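You operate a simulated robot arm through the tools that you are given. There is no shell and no other tool.

Carry out the task below with a simulated robot arm. There is one attempt and no reset: what you move stays moved.

TASK
Try the three sleeved hoses in the ring gauge and sort them.
Fine: one that drops in goes to the pass tray, one that sits on the rim to rework.

It is judged by the outcome, as a careful person would: the job done as asked, and still so three seconds after it is handed in. It fails if anything else is knocked over, pushed out of place, dropped, spilled or broken.

THE ROBOT
A 7-joint arm with a two-finger parallel gripper, fixed in place. Base frame: the origin is at the foot of the arm, x ahead of it, y to its left, z up. Units: m, rad, N and s.
With the tool pointing down near the work surface it reaches from about 0.44 to 0.9 m from the base axis. Its first joint turns from -2.007 to 2.007 rad. Payload 3.91 kg.
The tool frame sits at the grasp point between the pads (the TCP): z along the fingers, y along the line on which they close. The tips reach 0.03 m beyond it. The gripper opens to 0.11 m. The fingers are 0.02 m wide and 0.01 m thick; the gripper's body (0.048 by 0.112 m) begins 0.055 m behind the TCP.
Orientation is told as [roll, pitch, yaw] about the base's x, y, z axes, in that order, counted from this pose: with the fingers straight down and closing along the base's y, the tool's x points along the base's -x, its y along +y and its z along -z.

THE INTERFACE
- The arm moves only by the tool nudge_tool. Its argument "targets" is a list of rows, each an object (a shift or turn left out is 0, a gripper value left out holds the last) with "xyz": the shift along the base's x, y, z in mm, a list of three; "angular": the turn, a rotation vector about the base's x, y, z in rad, a list of three; "gripper": the opening in per cent of the stroke, from 0 (shut) to 100 (fully open). In form: [{"xyz": [dx, dy, dz], "angular": [rx, ry, rz], "gripper": gripper}, ...]. A call has 1 to 20 rows; each row shifts and turns the commanded pose from where the row before left it. Rows are played at 5 a second. More than 0.05 m and 0.15 rad between two rows, or a gripper value outside its range, and nothing of the call is played. A pose out of reach is approached as far as the arm can. The call stops where the force on the tool passes 40 N (or 10 N more than at its start, if that is more) or the arm is blocked; 0.2 s more then pass. Each finger travels about 0.153 m/s and halts on what it meets, pressing with about 26 N; the grip force reading is that of the motor and also rises with nothing between the fingers. The clock runs only during rows and for 0.2 s after the last one: add rows that do not move to give the fingers time. The reply holds the time, the measured pose of the TCP, the force on the tool along the base axes, the opening and the grip force, in the units named above and with some noise, with the torque about the TCP (base axes, N m) and any sound that the robot's microphone picked up.
- Cameras (640 x 400 px; columns grow to the right, rows downward): "scene" is fixed at [0.4003, -0.6495, 1.4719]; the picture's right is [0.90, -0.44, 0.00], its down [-0.18, -0.37, -0.91] and it looks along [0.40, 0.82, -0.41] (base axes); focal length 327 px, centre (320, 200). "wrist" rides on the gripper at [0.072, 0.017, -0.103] in the tool frame; the picture's right is [-0.23, 0.97, 0.00], its down [-0.76, -0.18, -0.62] and it looks along [-0.61, -0.14, 0.78] (tool axes); focal length 222 px, centre (320, 200). There is no depth. A picture from a camera that has moved, and an enlarged one, comes with that camera's place and axes in the base frame and with its lens.
- get_image(camera): a new picture of that camera. It takes no simulated time.
- lift_body(by): slides the trunk up (or, below 0, down) by that many m; the arm rides with it, the base frame stays. It gives what a move gives, with no picture.
- zoom(camera, box): a new picture of the part [left, top, right, bottom] of that camera's present view, enlarged. It takes no simulated time.
- sign_off(): hands the job in; it is judged then, once.

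Nothing tells you positions but the pictures and the camera data. Unless the task says otherwise, let go and move clear before handing in.

The tools are called after "Call:" as name(argument=value, ...) on one line, values as JSON. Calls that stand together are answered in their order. nudge_tool: Moves the arm, as the interface text tells. Its arguments: {"type":"object","properties":{"targets":{"type":"array"}},"required":["targets"]} The other tools are called the same way: lift_body (by) slides the trunk up or down; get_image (camera) takes a picture; zoom (camera, box) takes an enlarged picture of a part of a camera's view; sign_off () hands the job in.

At the start:

```text
clock: 0.0
tcp_pos: [0.5369, 0.0919, 1.211]
tool_rot: [0.0, 0.002, 0.0]
force: [0.0, 0.9, 0.4]
moment: [-0.01, -0.02, 0.06]
gripper_width: 0.1102
gripper_force: 0.0
trunk travel left (down, up): [-0.875, 0.115]
```

scene: 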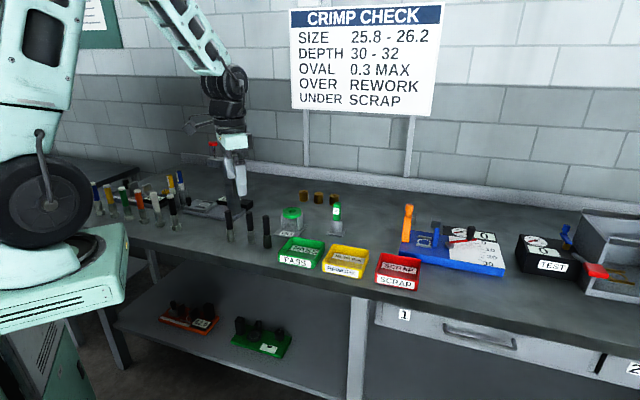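
wrist: 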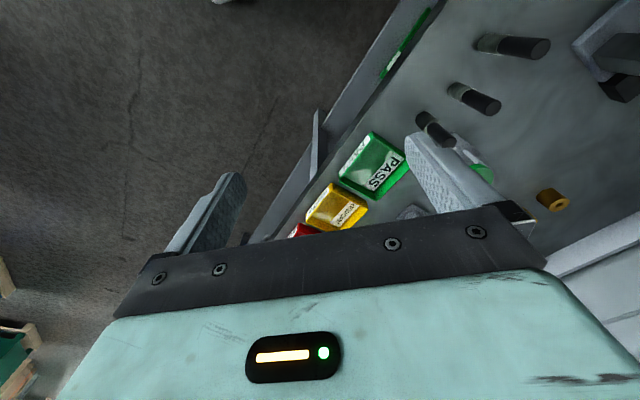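

I see a bench with three dark hoses standing near PASS/REWORK/SCRAP trays, and two green-marked fixtures that may be the ring gauge. I'll zoom in before moving anything.

Call:
zoom(camera="scene", box=[210, 180, 370, 280])

Call:
zoom(camera="scene", box=[80, 150, 240, 250])

Call:
zoom(camera="scene", box=[270, 180, 430, 300])

Call:
zoom(camera="scene", box=[390, 190, 640, 310])

Call:
zoom(camera="scene", box=[130, 280, 320, 380])

```text
4.00 times, centred on (290, 230) of scene
camera zoom: at [0.4003, -0.6495, 1.4719], right [0.9, -0.44, 0.0], down [-0.18, -0.37, -0.91], along [0.4, 0.82, -0.41], focal length 1307 px, centre (440, 80)
```

zoom: 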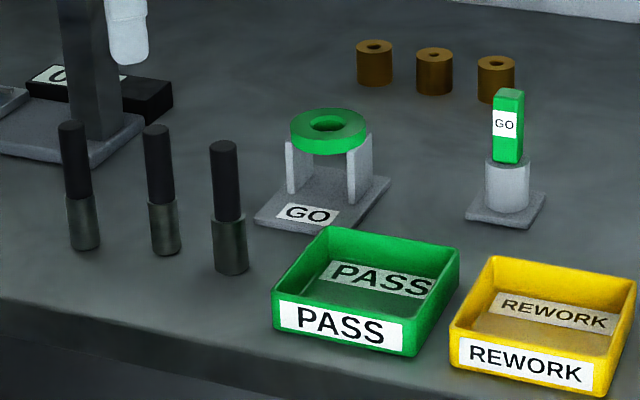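

```text
4.00 times, centred on (160, 200) of scene
camera zoom: at [0.4003, -0.6495, 1.4719], right [0.9, -0.44, 0.0], down [-0.18, -0.37, -0.91], along [0.4, 0.82, -0.41], focal length 1307 px, centre (960, 200)
```

zoom: 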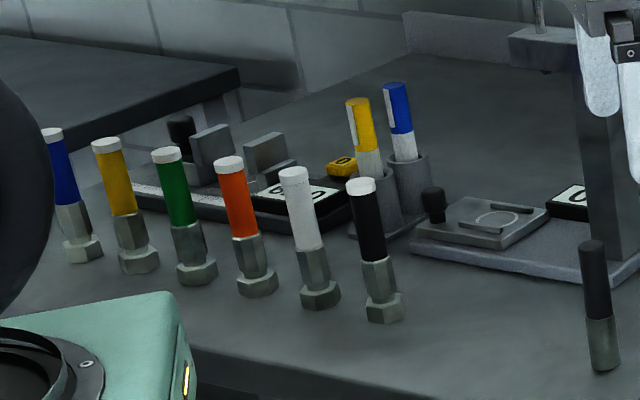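

```text
3.33 times, centred on (350, 240) of scene
camera zoom: at [0.4003, -0.6495, 1.4719], right [0.9, -0.44, 0.0], down [-0.18, -0.37, -0.91], along [0.4, 0.82, -0.41], focal length 1089 px, centre (220, 67)
```

zoom: 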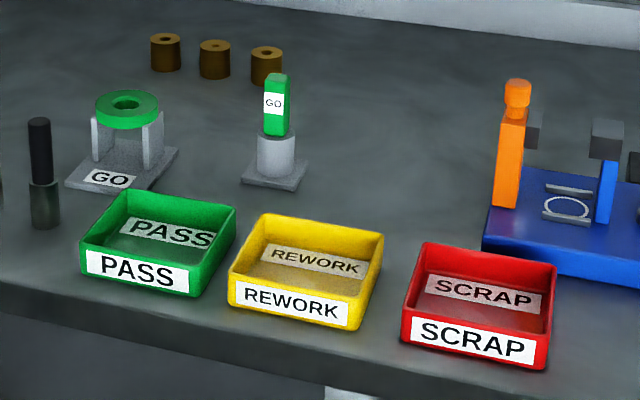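

```text
2.56 times, centred on (515, 250) of scene
camera zoom: at [0.4003, -0.6495, 1.4719], right [0.9, -0.44, 0.0], down [-0.18, -0.37, -0.91], along [0.4, 0.82, -0.41], focal length 836 px, centre (-179, 72)
```

zoom: 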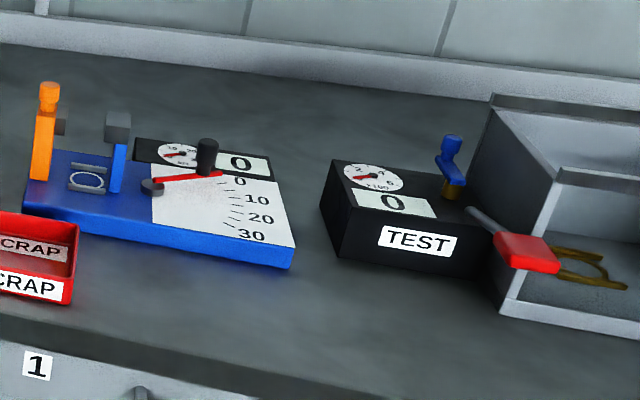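

```text
3.37 times, centred on (225, 330) of scene
camera zoom: at [0.4003, -0.6495, 1.4719], right [0.9, -0.44, 0.0], down [-0.18, -0.37, -0.91], along [0.4, 0.82, -0.41], focal length 1100 px, centre (640, -238)
```

zoom: 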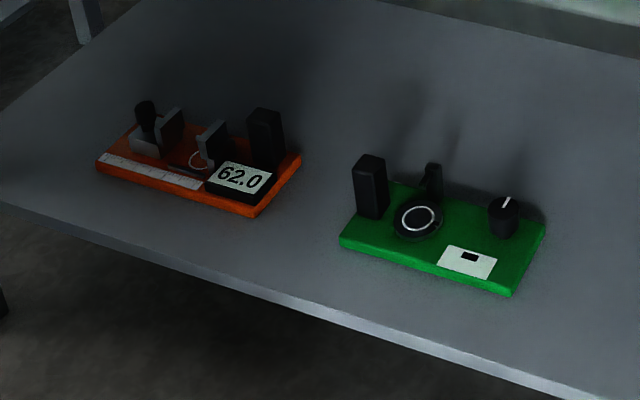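

I take the three hoses to stand at roughly (0.55,0.36), (0.61,0.32) and (0.655,0.27). The green ring gauge is near (0.77,0.34), PASS near (0.73,0.16), REWORK near (0.84,0.07), and the bench top is at z≈0.88. Next I'll shift the wrist camera sideways, staying high, to refine these positions.

Call:
nudge_tool(targets=[{"xyz": [0, 40, 0]}, {"xyz": [0, 40, 0]}, {"xyz": [0, 40, 0]}, {"xyz": [0, 30, 0]}, {"xyz": [0, 0, 0]}])

Call:
get_image(camera="wrist")

Call:
get_image(camera="scene")

```text
clock: 1.2
tcp_pos: [0.5362, 0.2426, 1.2109]
tool_rot: [0.002, 0.0, 0.001]
force: [-0.2, 0.4, 0.4]
moment: [-0.03, 0.01, 0.0]
gripper_width: 0.1101
gripper_force: 0.1
trunk travel left (down, up): [-0.875, 0.115]
```

```text
taken
camera wrist: at [0.4643, 0.2602, 1.3148], right [0.23, 0.97, 0.0], down [0.76, -0.18, 0.62], along [0.61, -0.14, -0.78], focal length 222 px, centre (320, 200)
```

wrist: 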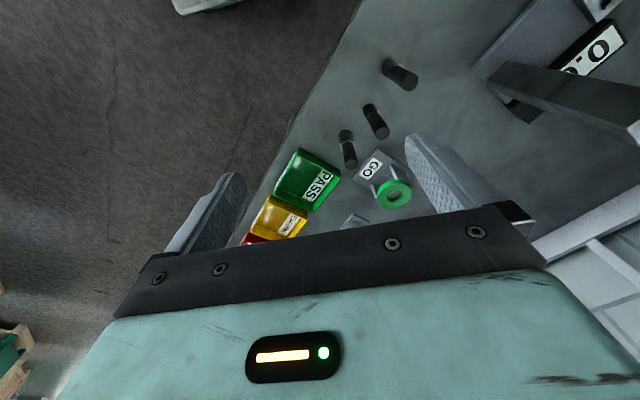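

```text
taken
```

scene: 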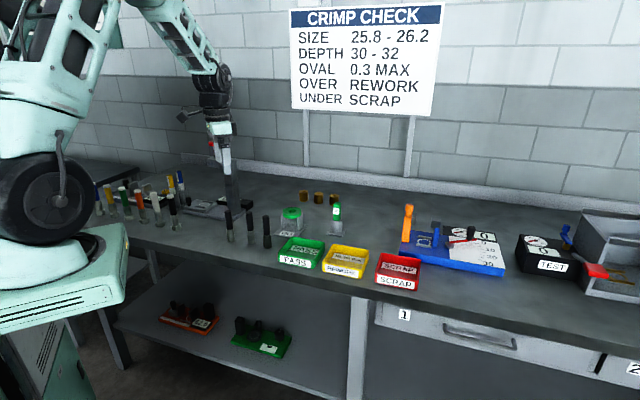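

The column stand, hoses, ring and trays are now all in the wrist view. I'll zoom in to measure them better.

Call:
zoom(camera="wrist", box=[320, 40, 480, 140])

Call:
zoom(camera="wrist", box=[240, 120, 420, 240])

Call:
zoom(camera="wrist", box=[450, 0, 640, 130])

Call:
zoom(camera="scene", box=[180, 130, 340, 260])

Call:
zoom(camera="scene", box=[265, 200, 325, 240])

```text
4.00 times, centred on (400, 90) of wrist
camera zoom: at [0.4643, 0.2602, 1.3148], right [0.23, 0.97, 0.0], down [0.76, -0.18, 0.62], along [0.61, -0.14, -0.78], focal length 888 px, centre (0, 640)
```

zoom: 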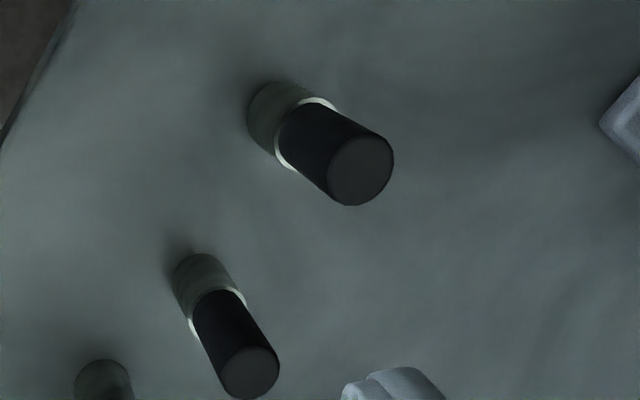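

```text
3.33 times, centred on (330, 180) of wrist
camera zoom: at [0.4643, 0.2602, 1.3148], right [0.23, 0.97, 0.0], down [0.76, -0.18, 0.62], along [0.61, -0.14, -0.78], focal length 740 px, centre (287, 267)
```

zoom: 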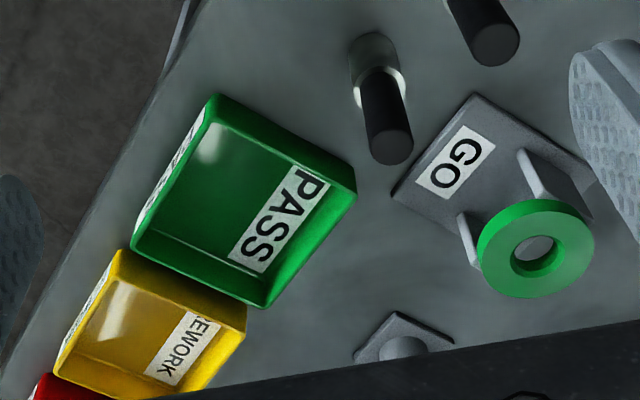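

```text
3.08 times, centred on (545, 65) of wrist
camera zoom: at [0.4643, 0.2602, 1.3148], right [0.23, 0.97, 0.0], down [0.76, -0.18, 0.62], along [0.61, -0.14, -0.78], focal length 684 px, centre (-372, 615)
```

zoom: 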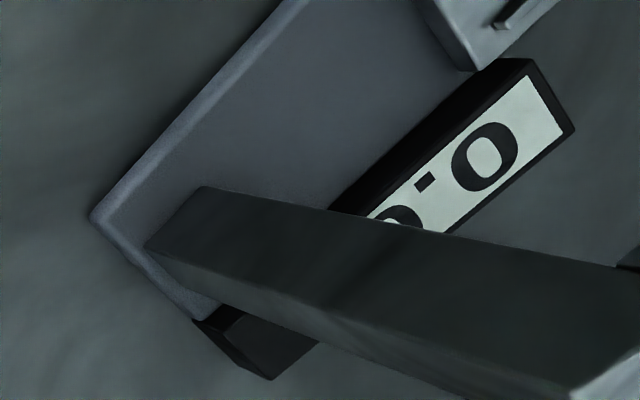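

```text
3.08 times, centred on (260, 195) of scene
camera zoom: at [0.4003, -0.6495, 1.4719], right [0.9, -0.44, 0.0], down [-0.18, -0.37, -0.91], along [0.4, 0.82, -0.41], focal length 1005 px, centre (505, 215)
```

zoom: 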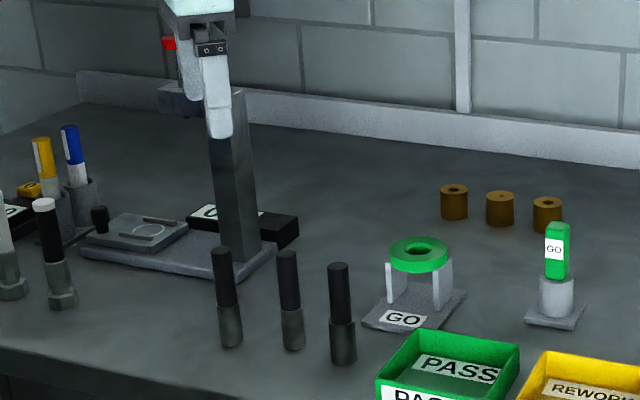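

```text
10.00 times, centred on (295, 220) of scene
camera zoom: at [0.4003, -0.6495, 1.4719], right [0.9, -0.44, 0.0], down [-0.18, -0.37, -0.91], along [0.4, 0.82, -0.41], focal length 3267 px, centre (570, 0)
```

zoom: 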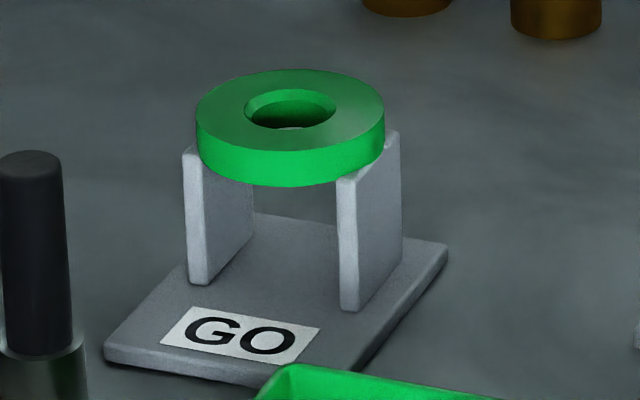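

The ring's top centre triangulates to about (0.775, 0.348, 0.95). Next I'll zoom closer on the ring bore and each hose to compare sizes.

Call:
zoom(camera="scene", box=[220, 205, 284, 253])

Call:
zoom(camera="wrist", box=[370, 170, 420, 215])

Call:
zoom(camera="scene", box=[270, 225, 390, 300])

```text
8.33 times, centred on (252, 229) of scene
camera zoom: at [0.4003, -0.6495, 1.4719], right [0.9, -0.44, 0.0], down [-0.18, -0.37, -0.91], along [0.4, 0.82, -0.41], focal length 2722 px, centre (887, -42)
```

zoom: 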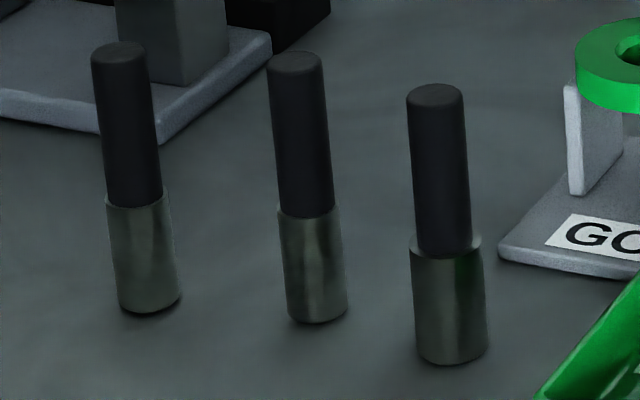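

```text
8.89 times, centred on (395, 192) of wrist
camera zoom: at [0.4643, 0.2602, 1.3148], right [0.23, 0.97, 0.0], down [0.76, -0.18, 0.62], along [0.61, -0.14, -0.78], focal length 1974 px, centre (-347, 267)
```

zoom: 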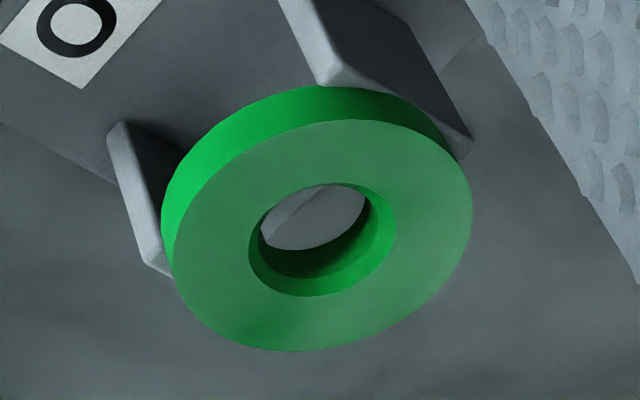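

```text
5.33 times, centred on (330, 262) of scene
camera zoom: at [0.4003, -0.6495, 1.4719], right [0.9, -0.44, 0.0], down [-0.18, -0.37, -0.91], along [0.4, 0.82, -0.41], focal length 1742 px, centre (267, -133)
```

zoom: 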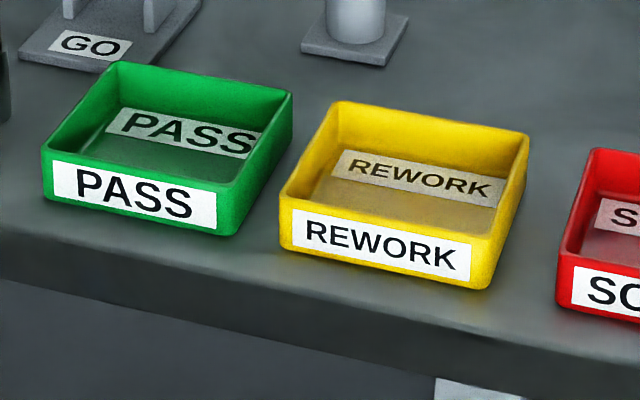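

Hose C (nearest the ring) has a visibly fatter sleeve than A and B, but I'll let the gauge decide. I take C at about (0.654, 0.268), with its top at z≈0.99. I'll move above it, part-open the gripper and check the alignment with the wrist camera.

Call:
nudge_tool(targets=[{"xyz": [40, 9, 0], "gripper": 60}, {"xyz": [40, 8, 0]}, {"xyz": [38, 8, 0]}, {"xyz": [0, 0, -40]}, {"xyz": [0, 0, -40]}, {"xyz": [0, 0, -30]}, {"xyz": [0, 0, 0]}, {"xyz": [0, 0, 0]}])

Call:
get_image(camera="wrist")

Call:
get_image(camera="scene")

```text
clock: 3.0
tcp_pos: [0.6557, 0.2659, 1.1025]
tool_rot: [-0.001, 0.0, 0.0]
force: [-0.8, -0.2, 0.4]
moment: [0.0, -0.01, -0.02]
gripper_width: 0.0659
gripper_force: 0.2
trunk travel left (down, up): [-0.875, 0.115]
```

```text
taken
camera wrist: at [0.5842, 0.2824, 1.2053], right [0.23, 0.97, 0.0], down [0.76, -0.18, 0.62], along [0.61, -0.14, -0.78], focal length 222 px, centre (320, 200)
```

wrist: 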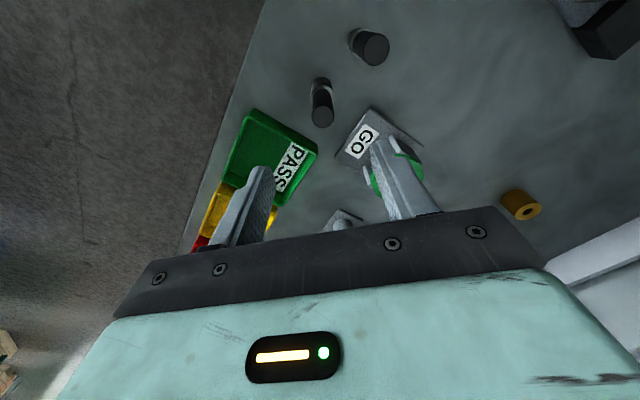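

```text
taken
```

scene: 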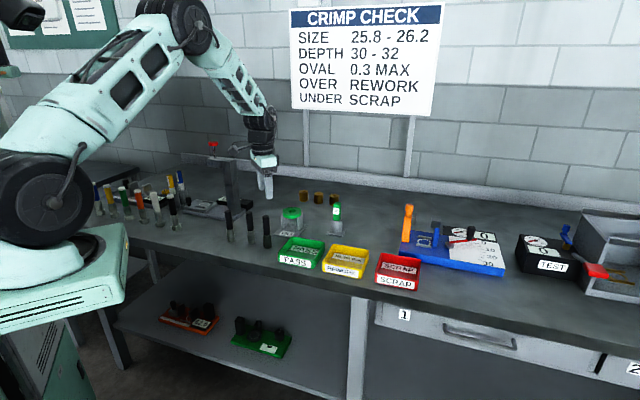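

The wrist view puts C at about (0.653, 0.268), nearly under the tool. I'll zoom once for accuracy before going down.

Call:
zoom(camera="wrist", box=[280, 60, 360, 140])

Call:
zoom(camera="wrist", box=[200, 100, 440, 250])

```text
5.00 times, centred on (320, 100) of wrist
camera zoom: at [0.5842, 0.2824, 1.2053], right [0.23, 0.97, 0.0], down [0.76, -0.18, 0.62], along [0.61, -0.14, -0.78], focal length 1111 px, centre (320, 700)
```

zoom: 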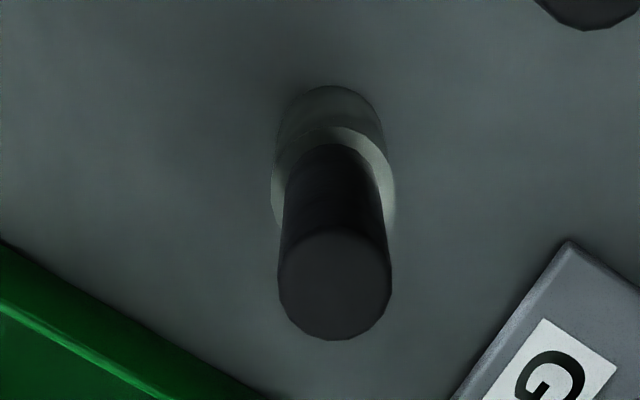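

```text
2.67 times, centred on (320, 175) of wrist
camera zoom: at [0.5842, 0.2824, 1.2053], right [0.23, 0.97, 0.0], down [0.76, -0.18, 0.62], along [0.61, -0.14, -0.78], focal length 592 px, centre (320, 267)
```

zoom: 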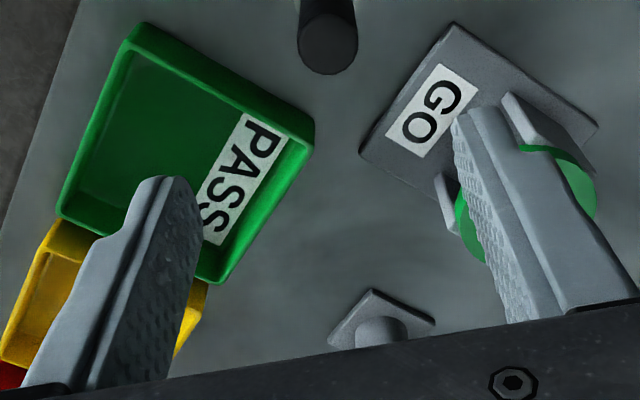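

C's hose top centres at about (0.653, 0.269), with a hose diameter of about 21 mm and a sleeve of about 30 mm. I'll lower straight down around the rubber section and look again before closing.

Call:
nudge_tool(targets=[{"xyz": [-2, 2, 0]}, {"xyz": [0, 0, -35]}, {"xyz": [0, 0, -35]}, {"xyz": [0, 0, -30]}, {"xyz": [0, 0, -20]}, {"xyz": [0, 0, -16]}, {"xyz": [0, 0, 0]}, {"xyz": [0, 0, 0]}])

Call:
get_image(camera="wrist")

Call:
zoom(camera="scene", box=[200, 150, 340, 260])

```text
clock: 4.8
tcp_pos: [0.6541, 0.2681, 0.9642]
tool_rot: [-0.001, 0.001, 0.0]
force: [0.0, -0.2, -0.1]
moment: [0.01, 0.01, 0.0]
gripper_width: 0.0659
gripper_force: 0.2
trunk travel left (down, up): [-0.875, 0.115]
```

```text
taken
camera wrist: at [0.5829, 0.2859, 1.0678], right [0.23, 0.97, 0.0], down [0.76, -0.18, 0.62], along [0.61, -0.14, -0.78], focal length 222 px, centre (320, 200)
```

wrist: 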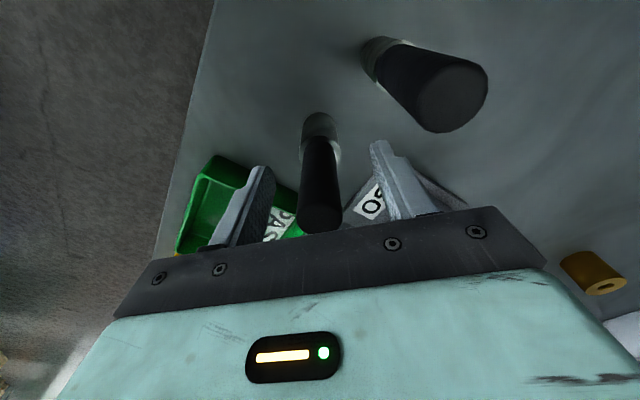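

```text
3.64 times, centred on (270, 205) of scene
camera zoom: at [0.4003, -0.6495, 1.4719], right [0.9, -0.44, 0.0], down [-0.18, -0.37, -0.91], along [0.4, 0.82, -0.41], focal length 1188 px, centre (502, 182)
```

zoom: 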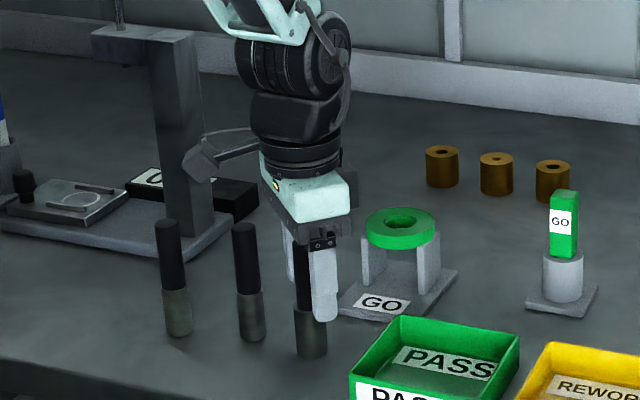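

Hose C sits between the fingers with clearance all round, so I'll close on the rubber section gently.

Call:
nudge_tool(targets=[{"gripper": 40}, {"gripper": 28}, {"gripper": 22}, {"gripper": 10}, {"gripper": 10}, {"gripper": 10}])

Call:
zoom(camera="scene", box=[220, 170, 340, 260])

Call:
get_image(camera="wrist")

```text
clock: 6.2
tcp_pos: [0.6542, 0.2686, 0.9657]
tool_rot: [0.0, 0.0, 0.001]
force: [0.4, 1.0, 0.8]
moment: [0.05, 0.0, 0.04]
gripper_width: 0.0212
gripper_force: 26.0
trunk travel left (down, up): [-0.875, 0.115]
```

```text
4.44 times, centred on (280, 215) of scene
camera zoom: at [0.4003, -0.6495, 1.4719], right [0.9, -0.44, 0.0], down [-0.18, -0.37, -0.91], along [0.4, 0.82, -0.41], focal length 1452 px, centre (498, 133)
```

zoom: 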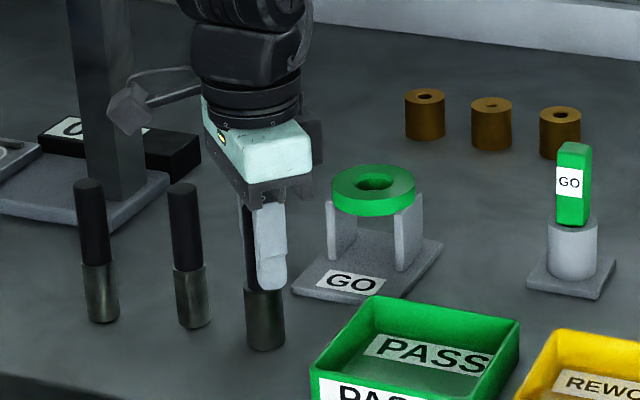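

```text
taken
camera wrist: at [0.5829, 0.286, 1.0679], right [0.23, 0.97, 0.0], down [0.76, -0.18, 0.62], along [0.61, -0.14, -0.78], focal length 222 px, centre (320, 200)
```

wrist: 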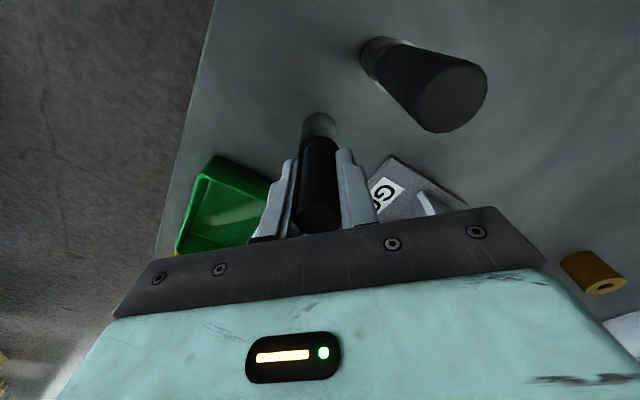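

Gripped at 21.2 mm. Next I'll lift straight up and confirm the hose comes with it and hangs vertically.

Call:
nudge_tool(targets=[{"xyz": [0, 0, 10]}, {"xyz": [0, 0, 20]}, {"xyz": [0, 0, 30]}, {"xyz": [0, 0, 35]}, {"xyz": [0, 0, 30]}, {"xyz": [0, 0, 0]}, {"xyz": [0, 0, 0]}])

Call:
zoom(camera="scene", box=[200, 140, 340, 250])

Call:
get_image(camera="wrist")

```text
clock: 7.8
tcp_pos: [0.6549, 0.2709, 1.0904]
tool_rot: [0.0, 0.0, 0.001]
force: [1.0, 0.1, -3.3]
moment: [0.01, 0.02, -0.03]
gripper_width: 0.0218
gripper_force: 25.7
trunk travel left (down, up): [-0.875, 0.115]
```

```text
3.64 times, centred on (270, 195) of scene
camera zoom: at [0.4003, -0.6495, 1.4719], right [0.9, -0.44, 0.0], down [-0.18, -0.37, -0.91], along [0.4, 0.82, -0.41], focal length 1188 px, centre (502, 218)
```

zoom: 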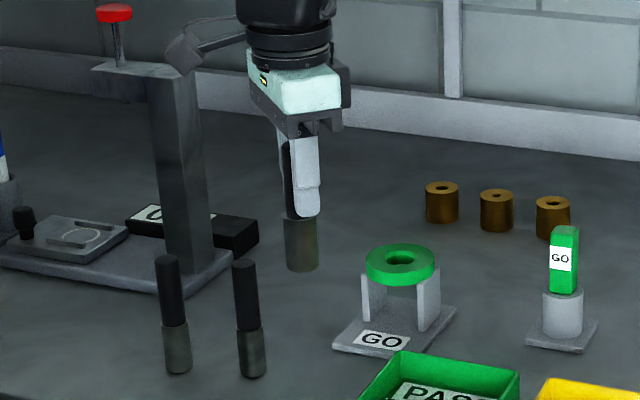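

```text
taken
camera wrist: at [0.583, 0.2873, 1.1933], right [0.23, 0.97, 0.0], down [0.76, -0.18, 0.62], along [0.61, -0.14, -0.78], focal length 222 px, centre (320, 200)
```

wrist: 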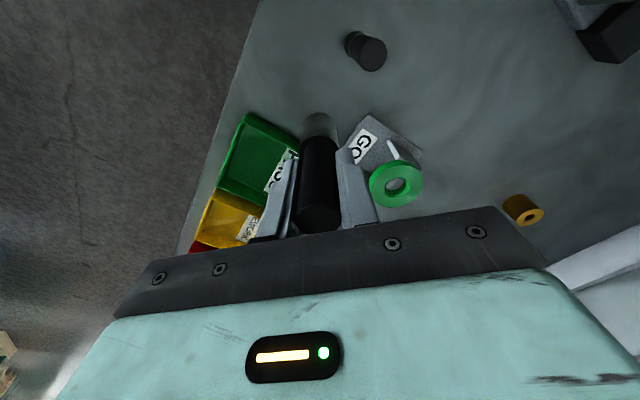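

Hose C is lifted and hanging vertical. I'll take a closer look at the ring from here to refine its centre before moving across.

Call:
zoom(camera="wrist", box=[360, 150, 440, 215])

Call:
zoom(camera="wrist", box=[260, 90, 380, 240])

```text
6.15 times, centred on (400, 182) of wrist
camera zoom: at [0.583, 0.2873, 1.1933], right [0.23, 0.97, 0.0], down [0.76, -0.18, 0.62], along [0.61, -0.14, -0.78], focal length 1367 px, centre (-172, 308)
```

zoom: 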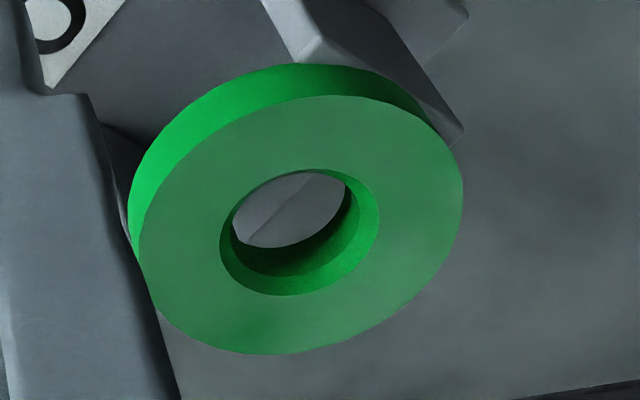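

```text
2.67 times, centred on (320, 165) of wrist
camera zoom: at [0.583, 0.2873, 1.1933], right [0.23, 0.97, 0.0], down [0.76, -0.18, 0.62], along [0.61, -0.14, -0.78], focal length 592 px, centre (320, 293)
```

zoom: 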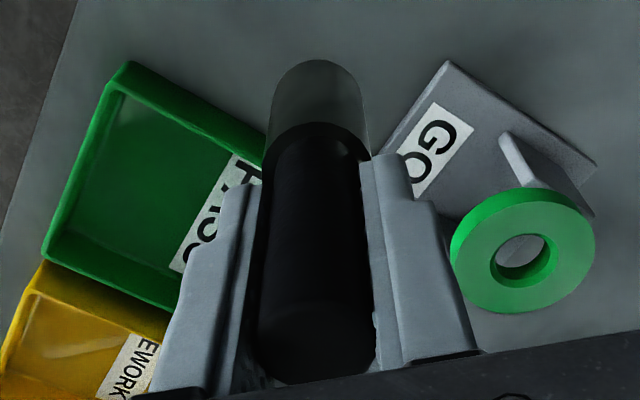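

The ring's top centre is confirmed at (0.7755, 0.3477). I'll carry hose C across at height, with its bottom about 55 mm above the ring.

Call:
nudge_tool(targets=[{"xyz": [25, 16, 0]}, {"xyz": [32, 20, 0]}, {"xyz": [32, 20, 0]}, {"xyz": [20, 13, 0]}, {"xyz": [12, 8, 0]}, {"xyz": [0, 0, 0]}, {"xyz": [0, 0, 0]}, {"xyz": [0, 0, 0]}])

Call:
zoom(camera="wrist", box=[250, 80, 400, 240])

Call:
zoom(camera="scene", box=[240, 140, 350, 240])

```text
clock: 9.6
tcp_pos: [0.7745, 0.3431, 1.0903]
tool_rot: [0.001, 0.0, 0.001]
force: [-0.8, 0.1, -2.7]
moment: [-0.01, -0.01, 0.0]
gripper_width: 0.0216
gripper_force: 25.7
trunk travel left (down, up): [-0.875, 0.115]
```

```text
2.50 times, centred on (325, 160) of wrist
camera zoom: at [0.7035, 0.3615, 1.1934], right [0.23, 0.97, 0.0], down [0.76, -0.18, 0.62], along [0.61, -0.14, -0.78], focal length 555 px, centre (308, 300)
```

zoom: 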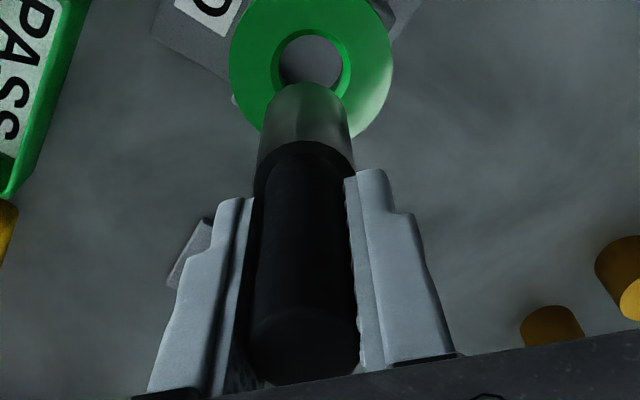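

```text
4.00 times, centred on (295, 190) of scene
camera zoom: at [0.4003, -0.6495, 1.4719], right [0.9, -0.44, 0.0], down [-0.18, -0.37, -0.91], along [0.4, 0.82, -0.41], focal length 1307 px, centre (420, 240)
```

zoom: 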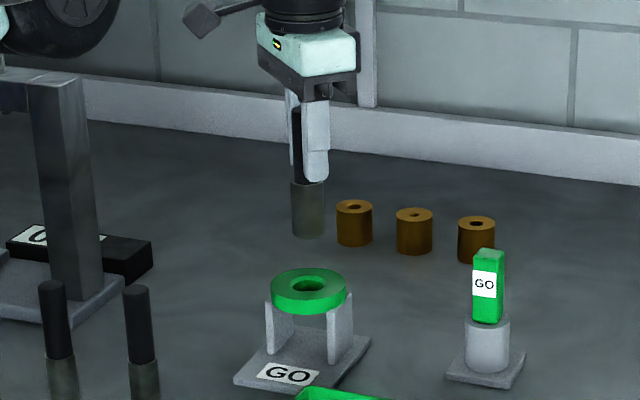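

The ring looks offset about 2 mm to +y of the hose axis. I'll correct that, descend to about 12 mm above the ring and check from both cameras.

Call:
nudge_tool(targets=[{"xyz": [1, 2.5, 0]}, {"xyz": [0, 0, -15]}, {"xyz": [0, 0, -15]}, {"xyz": [0, 0, -15]}, {"xyz": [0, 0, 0]}, {"xyz": [0, 0, 0]}])

Call:
zoom(camera="wrist", box=[260, 70, 380, 160])

Call:
zoom(camera="scene", box=[265, 180, 325, 240])

```text
clock: 11.0
tcp_pos: [0.7716, 0.3463, 1.0434]
tool_rot: [0.0, -0.001, 0.002]
force: [0.3, -0.5, -2.2]
moment: [0.04, 0.0, 0.04]
gripper_width: 0.0214
gripper_force: 26.1
out of reach, approached as far as the arm can: row 1
trunk travel left (down, up): [-0.875, 0.115]
```

```text
4.44 times, centred on (320, 115) of wrist
camera zoom: at [0.7005, 0.3627, 1.1475], right [0.23, 0.97, 0.0], down [0.76, -0.18, 0.62], along [0.61, -0.14, -0.78], focal length 987 px, centre (320, 578)
```

zoom: 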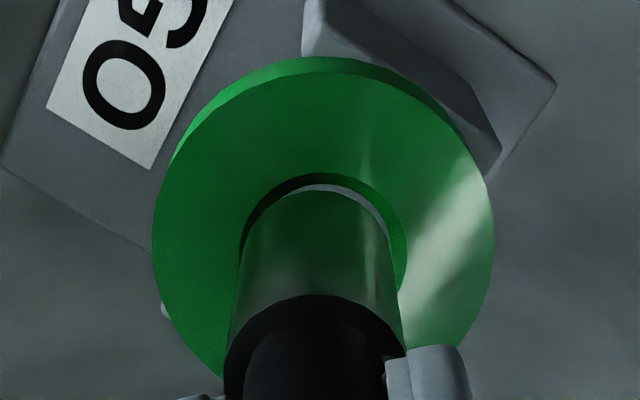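

```text
6.67 times, centred on (295, 210) of scene
camera zoom: at [0.4003, -0.6495, 1.4719], right [0.9, -0.44, 0.0], down [-0.18, -0.37, -0.91], along [0.4, 0.82, -0.41], focal length 2178 px, centre (487, 133)
```

zoom: 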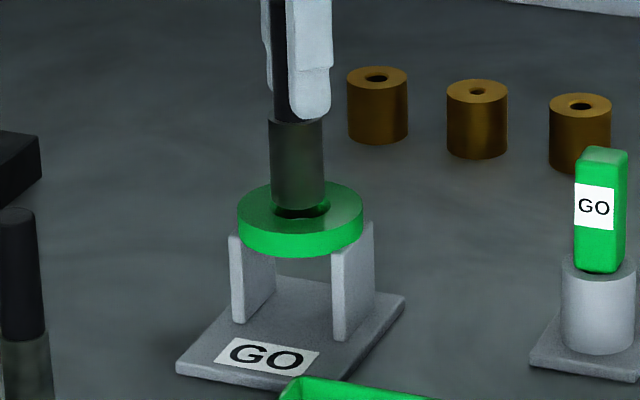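

The hose needs about 2.7 mm more in +x, where the arm reported a reach limit at the higher z, and about 1 mm in +y. I'll try the correction at this lower height.

Call:
nudge_tool(targets=[{"xyz": [1.5, 0.5, 0]}, {"xyz": [1.5, 0.5, 0]}, {"xyz": [0, 0, 0]}])

Call:
zoom(camera="wrist", box=[260, 70, 380, 160])

Call:
get_image(camera="scene")

```text
clock: 11.8
tcp_pos: [0.7727, 0.3444, 1.0456]
tool_rot: [0.002, 0.0, 0.001]
force: [-0.4, 0.4, -2.6]
moment: [0.02, -0.02, 0.02]
gripper_width: 0.0215
gripper_force: 25.4
out of reach, approached as far as the arm can: row 2
trunk travel left (down, up): [-0.875, 0.115]
```

```text
4.44 times, centred on (320, 115) of wrist
camera zoom: at [0.7013, 0.3621, 1.1475], right [0.23, 0.97, 0.0], down [0.76, -0.18, 0.62], along [0.61, -0.14, -0.78], focal length 987 px, centre (320, 578)
```

zoom: 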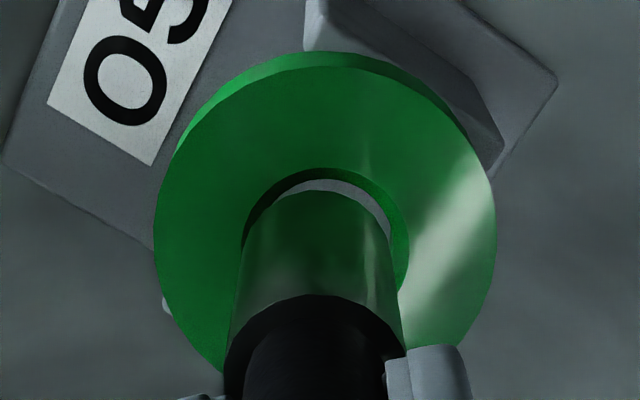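

```text
taken
```

scene: 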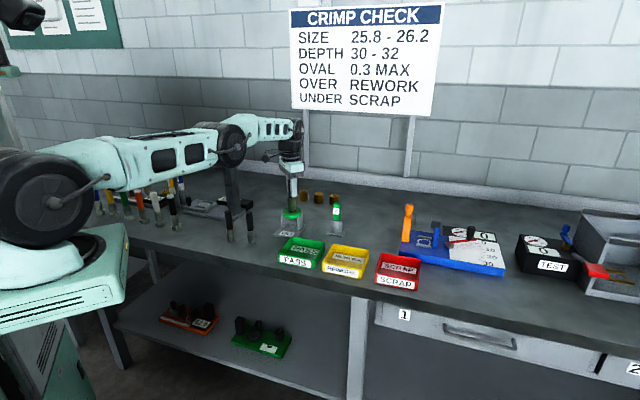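

The arm is near full stretch here, so I'll raise the trunk to bring the wrist nearer shoulder height. Then I'll come back down to the same working height and finish centring.

Call:
lift_body(by=0.08)

```text
clock: 13.0
tcp_pos: [0.7731, 0.3452, 1.1242]
tool_rot: [0.0, -0.001, 0.0]
force: [-0.5, -0.1, -2.2]
moment: [0.03, 0.03, 0.0]
gripper_width: 0.0215
gripper_force: 26.3
trunk travel left (down, up): [-0.955, 0.035]
```

The TCP rose with the trunk to z≈1.124. I'll now descend about 70 mm at the same x,y and try the small forward correction.

Call:
nudge_tool(targets=[{"xyz": [0, 0, -25]}, {"xyz": [0, 0, -25]}, {"xyz": [0, 0, -20]}, {"xyz": [1, 0.5, 0]}, {"xyz": [1, 0.5, 0]}, {"xyz": [0, 0, 0]}, {"xyz": [0, 0, 0]}])

Call:
zoom(camera="wrist", box=[260, 70, 380, 160])

Call:
zoom(camera="scene", box=[265, 180, 325, 240])

```text
clock: 14.6
tcp_pos: [0.7676, 0.34, 1.0553]
tool_rot: [0.001, 0.0, 0.001]
force: [1.0, -0.3, -2.7]
moment: [-0.01, 0.02, 0.02]
gripper_width: 0.0215
gripper_force: 25.9
out of reach, approached as far as the arm can: row 2, 4
trunk travel left (down, up): [-0.955, 0.035]
```

```text
4.44 times, centred on (320, 115) of wrist
camera zoom: at [0.6948, 0.3564, 1.1582], right [0.23, 0.97, 0.0], down [0.76, -0.18, 0.62], along [0.61, -0.14, -0.78], focal length 987 px, centre (320, 578)
```

zoom: 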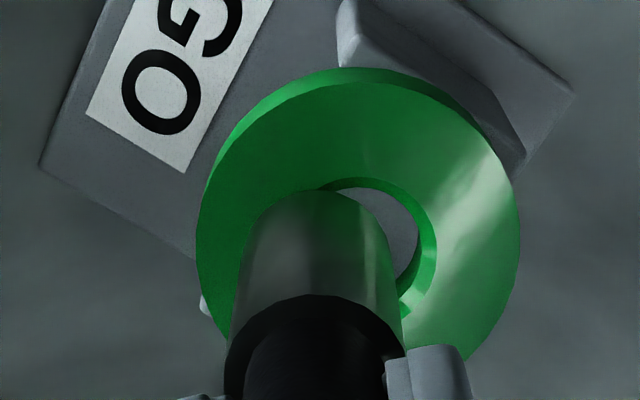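

```text
6.67 times, centred on (295, 210) of scene
camera zoom: at [0.4003, -0.6495, 1.4719], right [0.9, -0.44, 0.0], down [-0.18, -0.37, -0.91], along [0.4, 0.82, -0.41], focal length 2178 px, centre (487, 133)
```

zoom: 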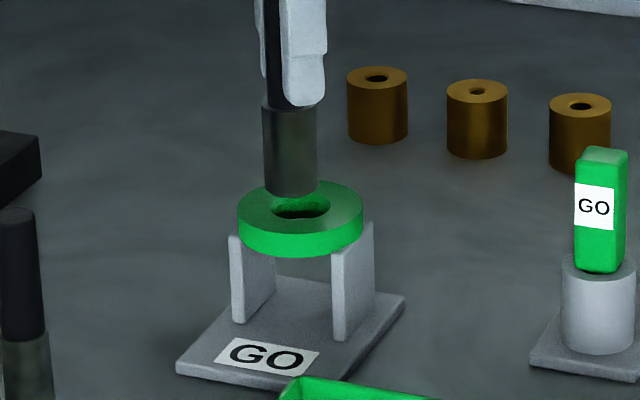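

Raising the trunk made the reach worse, so the wrist should go higher relative to the shoulder instead. I'll raise the arm first, which is also safe for the hose, and test the forward reach there before lowering the trunk.

Call:
nudge_tool(targets=[{"xyz": [0, 0, 30]}, {"xyz": [0, 0, 30]}, {"xyz": [0, 0, 30]}, {"xyz": [0, 0, 30]}, {"xyz": [0, 0, 30]}, {"xyz": [4, 2, 0]}, {"xyz": [3, 3, 0]}, {"xyz": [0, 0, 0]}, {"xyz": [0, 0, 0]}])

```text
clock: 16.6
tcp_pos: [0.7753, 0.3439, 1.2075]
tool_rot: [-0.001, -0.001, 0.0]
force: [0.0, -0.2, -2.1]
moment: [0.01, -0.01, 0.0]
gripper_width: 0.0215
gripper_force: 26.3
out of reach, approached as far as the arm can: row 7
trunk travel left (down, up): [-0.955, 0.035]
```

Call:
nudge_tool(targets=[{"xyz": [0, 0, 30]}, {"xyz": [0, 0, 30]}, {"xyz": [2, 1, 0]}, {"xyz": [2, 1, 0]}, {"xyz": [0, 0, 0]}, {"xyz": [0, 0, 0]}])

Call:
get_image(camera="scene")

Call:
get_image(camera="wrist")

```text
clock: 18.0
tcp_pos: [0.7702, 0.3405, 1.2656]
tool_rot: [0.0, 0.0, 0.0]
force: [-0.2, -0.3, -2.6]
moment: [-0.04, 0.01, 0.0]
gripper_width: 0.0214
gripper_force: 25.9
out of reach, approached as far as the arm can: row 2, 4
trunk travel left (down, up): [-0.955, 0.035]
```

```text
taken
```

scene: 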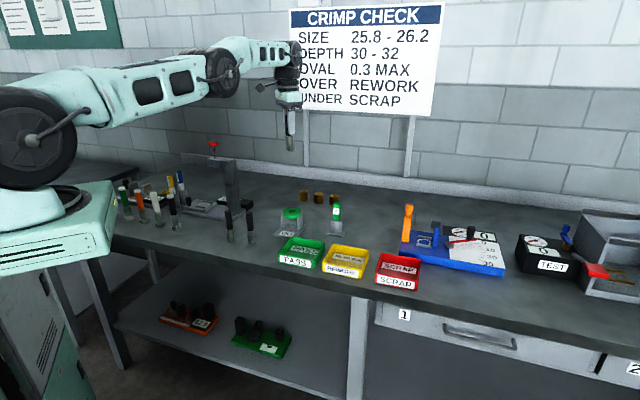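

```text
taken
camera wrist: at [0.6991, 0.3584, 1.3685], right [0.23, 0.97, 0.0], down [0.76, -0.18, 0.62], along [0.61, -0.14, -0.78], focal length 222 px, centre (320, 200)
```

wrist: 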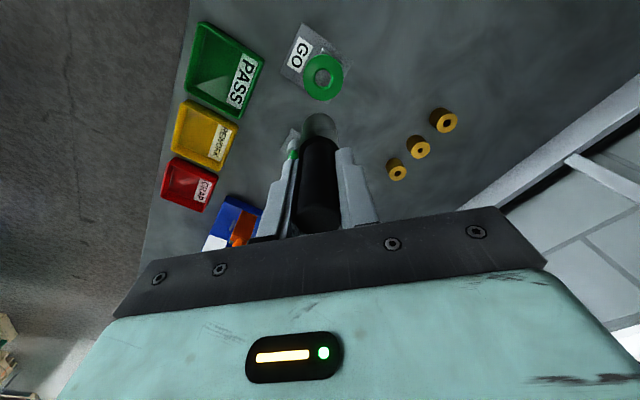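

The maximum reach with the tool straight down at this yaw looks like about 0.849 m, just short. The tool's yaw may use up some reach, so I'll turn the tool to line up with the arm's azimuth (about +24°) at height and test the reach again.

Call:
nudge_tool(targets=[{"xyz": [-5, -2, -30]}, {"xyz": [-5, -2, -30]}, {"xyz": [0, 0, -25]}, {"angular": [0, 0, 0.14]}, {"angular": [0, 0, 0.14]}, {"angular": [0, 0, 0.14]}, {"xyz": [0, 0, 0]}, {"xyz": [6, 3, 0]}, {"xyz": [6, 3, 0]}, {"xyz": [3, 1.5, 0]}, {"xyz": [0, 0, 0]}, {"xyz": [0, 0, 0]}])

Call:
get_image(camera="wrist")

```text
clock: 20.6
tcp_pos: [0.7773, 0.3438, 1.1799]
tool_rot: [-0.001, -0.002, 0.421]
force: [-0.4, -0.1, -1.9]
moment: [0.0, -0.01, 0.0]
gripper_width: 0.0216
gripper_force: 26.6
trunk travel left (down, up): [-0.955, 0.035]
```

```text
taken
camera wrist: at [0.7038, 0.3299, 1.2826], right [-0.19, 0.98, 0.0], down [0.77, 0.15, 0.62], along [0.61, 0.12, -0.78], focal length 222 px, centre (320, 200)
```

wrist: 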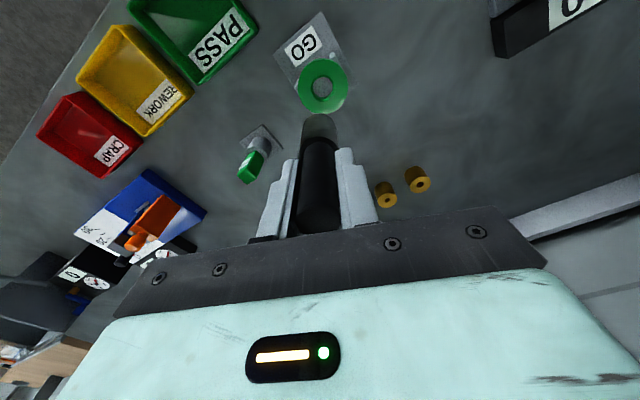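

Turning the tool helped: no reach limit was hit this time. I'll test whether there is margin further out, still well above everything.

Call:
nudge_tool(targets=[{"xyz": [6, 3, 0]}, {"xyz": [6, 3, 0]}, {"xyz": [6, 3, 0]}, {"xyz": [0, 0, 0]}])

```text
clock: 21.6
tcp_pos: [0.7764, 0.3425, 1.1807]
tool_rot: [0.0, 0.001, 0.421]
force: [-0.3, -0.2, -2.1]
moment: [-0.01, 0.01, 0.03]
gripper_width: 0.0218
gripper_force: 25.5
out of reach, approached as far as the arm can: row 1, 2, 3
trunk travel left (down, up): [-0.955, 0.035]
```

The true limit is about 0.85 m, and it peaks near this arm height. I'll lower the trunk so the working height at the ring falls at that peak, keeping the hose clear above the ring, then check the alignment.

Call:
lift_body(by=-0.12)

Call:
zoom(camera="wrist", box=[260, 70, 380, 160])

Call:
zoom(camera="scene", box=[265, 180, 325, 240])

Call:
get_image(camera="scene")

```text
clock: 23.1
tcp_pos: [0.7758, 0.3432, 1.0603]
tool_rot: [0.0, 0.002, 0.422]
force: [0.8, 0.0, -3.2]
moment: [0.02, 0.0, 0.01]
gripper_width: 0.0217
gripper_force: 26.1
trunk travel left (down, up): [-0.835, 0.155]
```

```text
4.44 times, centred on (320, 115) of wrist
camera zoom: at [0.7038, 0.3299, 1.1627], right [-0.19, 0.98, 0.0], down [0.77, 0.15, 0.62], along [0.61, 0.12, -0.78], focal length 987 px, centre (320, 578)
```

zoom: 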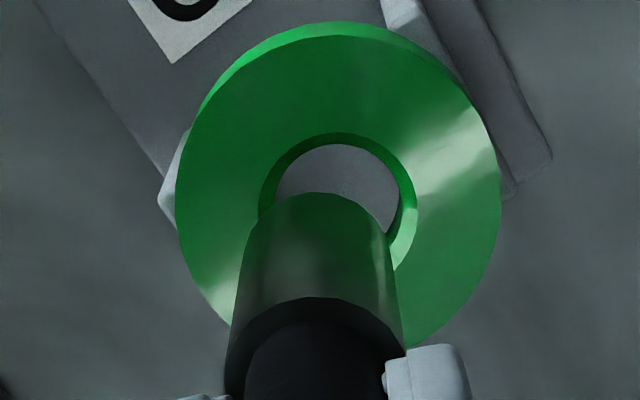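

```text
6.67 times, centred on (295, 210) of scene
camera zoom: at [0.4003, -0.6495, 1.4719], right [0.9, -0.44, 0.0], down [-0.18, -0.37, -0.91], along [0.4, 0.82, -0.41], focal length 2178 px, centre (487, 133)
```

zoom: 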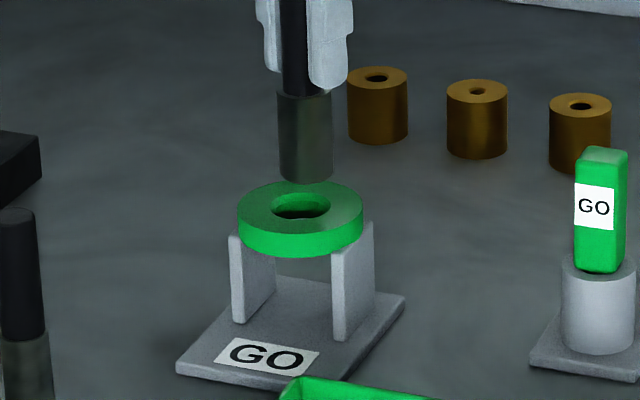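

```text
taken
```

scene: 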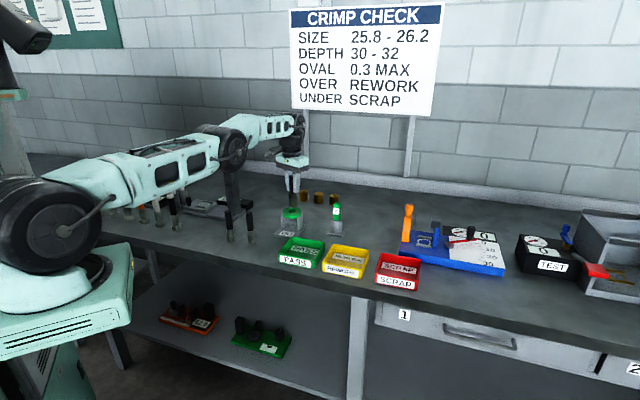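

With this arm height the reach is fine. From the picture, the hose needs about −1.5 mm in x and +4.2 mm in y, so I'll correct, lower to about 11 mm above the ring and recheck.

Call:
nudge_tool(targets=[{"xyz": [-1.5, 2, 0]}, {"xyz": [0, 2.2, 0]}, {"xyz": [0, 0, -8]}, {"xyz": [0, 0, -8]}, {"xyz": [0, 0, 0]}, {"xyz": [0, 0, 0]}])

Call:
zoom(camera="wrist", box=[260, 70, 380, 160])

Call:
zoom(camera="scene", box=[265, 180, 325, 240])

```text
clock: 24.5
tcp_pos: [0.7723, 0.345, 1.0427]
tool_rot: [-0.001, 0.001, 0.42]
force: [-0.6, 0.1, -2.4]
moment: [-0.01, -0.01, 0.0]
gripper_width: 0.0215
gripper_force: 25.9
out of reach, approached as far as the arm can: row 4
trunk travel left (down, up): [-0.835, 0.155]
```

```text
4.44 times, centred on (320, 115) of wrist
camera zoom: at [0.6994, 0.3314, 1.1461], right [-0.19, 0.98, 0.0], down [0.77, 0.15, 0.62], along [0.61, 0.12, -0.78], focal length 987 px, centre (320, 578)
```

zoom: 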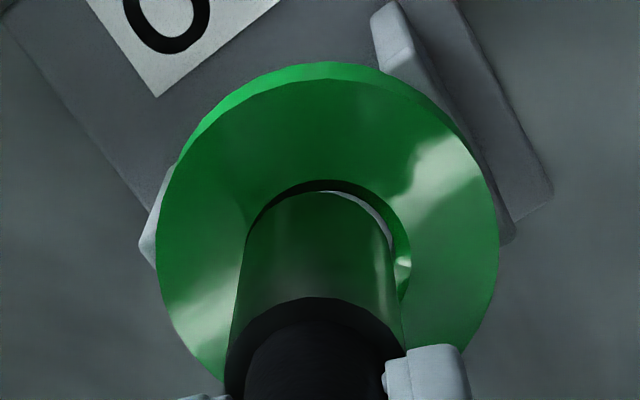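

```text
6.67 times, centred on (295, 210) of scene
camera zoom: at [0.4003, -0.6495, 1.4719], right [0.9, -0.44, 0.0], down [-0.18, -0.37, -0.91], along [0.4, 0.82, -0.41], focal length 2178 px, centre (487, 133)
```

zoom: 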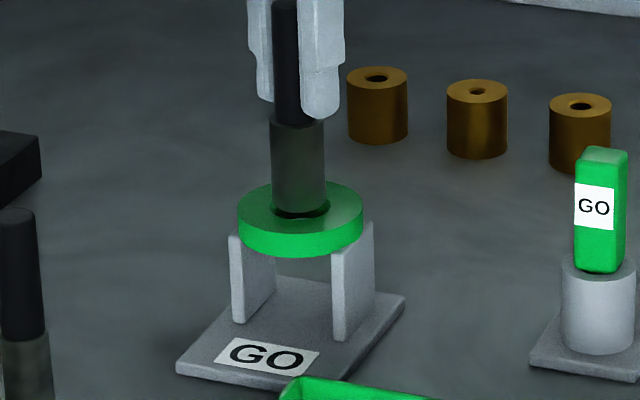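

The lower height ran out of reach again by about 3.5 mm. I'll shift the split between trunk and arm: raise the arm 50 mm, drop the trunk by the same amount, then push forward again.

Call:
nudge_tool(targets=[{"xyz": [0, 0, 25]}, {"xyz": [0, 0, 25]}, {"xyz": [2, 1.5, 0]}, {"xyz": [1, 1, 0]}, {"xyz": [0, 0, 0]}, {"xyz": [0, 0, 0]}])

```text
clock: 25.9
tcp_pos: [0.7718, 0.3468, 1.0939]
tool_rot: [0.001, 0.0, 0.42]
force: [0.0, -0.3, -2.4]
moment: [-0.02, -0.02, 0.0]
gripper_width: 0.0217
gripper_force: 26.6
trunk travel left (down, up): [-0.835, 0.155]
```

Call:
nudge_tool(targets=[{"xyz": [1.5, 0.5, 0]}, {"xyz": [1.5, 0.5, 0]}, {"xyz": [0, 0, 0]}])

Call:
zoom(camera="wrist", box=[260, 50, 380, 140])

```text
clock: 26.7
tcp_pos: [0.773, 0.3464, 1.0936]
tool_rot: [0.0, 0.0, 0.421]
force: [0.5, -0.2, -2.2]
moment: [-0.03, -0.01, 0.02]
gripper_width: 0.0217
gripper_force: 26.0
out of reach, approached as far as the arm can: row 1
trunk travel left (down, up): [-0.835, 0.155]
```

```text
4.44 times, centred on (320, 95) of wrist
camera zoom: at [0.7011, 0.3316, 1.1967], right [-0.19, 0.98, 0.0], down [0.77, 0.15, 0.62], along [0.61, 0.12, -0.78], focal length 987 px, centre (320, 667)
```

zoom: 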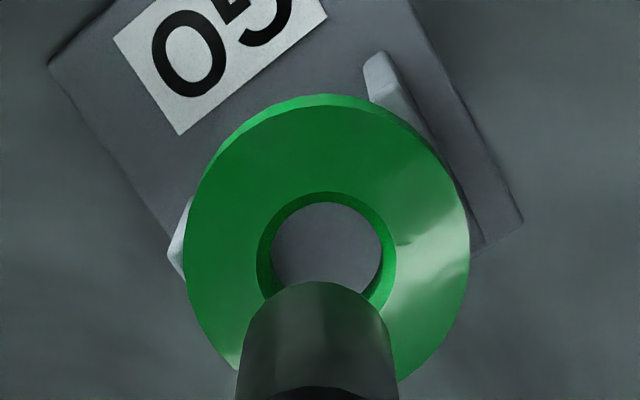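

The reach peak is narrow, at about 0.849 m, so I'll set the trunk for it. I'll also lean the tool outward by a tiny 0.012 rad (0.7°), which buys the last few millimetres with no practical effect on the gauge test.

Call:
lift_body(by=-0.015)

Call:
nudge_tool(targets=[{"angular": [0.0049, -0.0109, 0]}, {"xyz": [0, 0, -17]}, {"xyz": [0, 0, -17]}, {"xyz": [0, 0, 0]}, {"xyz": [0, 0, 0]}])

Call:
zoom(camera="wrist", box=[260, 70, 380, 160])

```text
clock: 27.3
tcp_pos: [0.7722, 0.3451, 1.0782]
tool_rot: [0.0, -0.001, 0.421]
force: [-0.3, -0.9, -2.3]
moment: [-0.02, -0.01, -0.03]
gripper_width: 0.0214
gripper_force: 25.6
trunk travel left (down, up): [-0.82, 0.17]
```

```text
clock: 28.5
tcp_pos: [0.7734, 0.3466, 1.0437]
tool_rot: [0.0, -0.011, 0.421]
force: [0.4, 0.2, -2.9]
moment: [0.04, 0.01, 0.01]
gripper_width: 0.0213
gripper_force: 26.1
trunk travel left (down, up): [-0.82, 0.17]
```

```text
4.44 times, centred on (320, 115) of wrist
camera zoom: at [0.7012, 0.3309, 1.1458], right [-0.19, 0.98, 0.0], down [0.76, 0.15, 0.63], along [0.62, 0.12, -0.77], focal length 987 px, centre (320, 578)
```

zoom: 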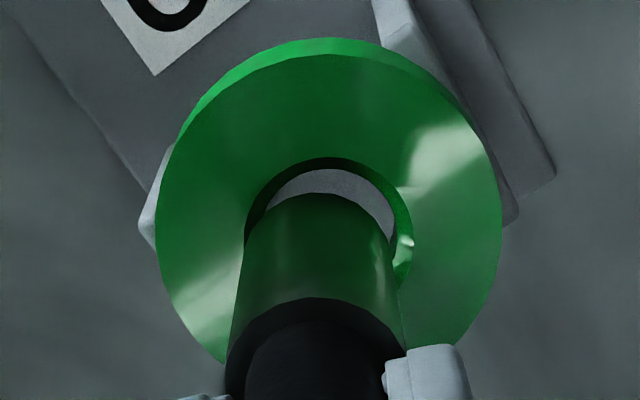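

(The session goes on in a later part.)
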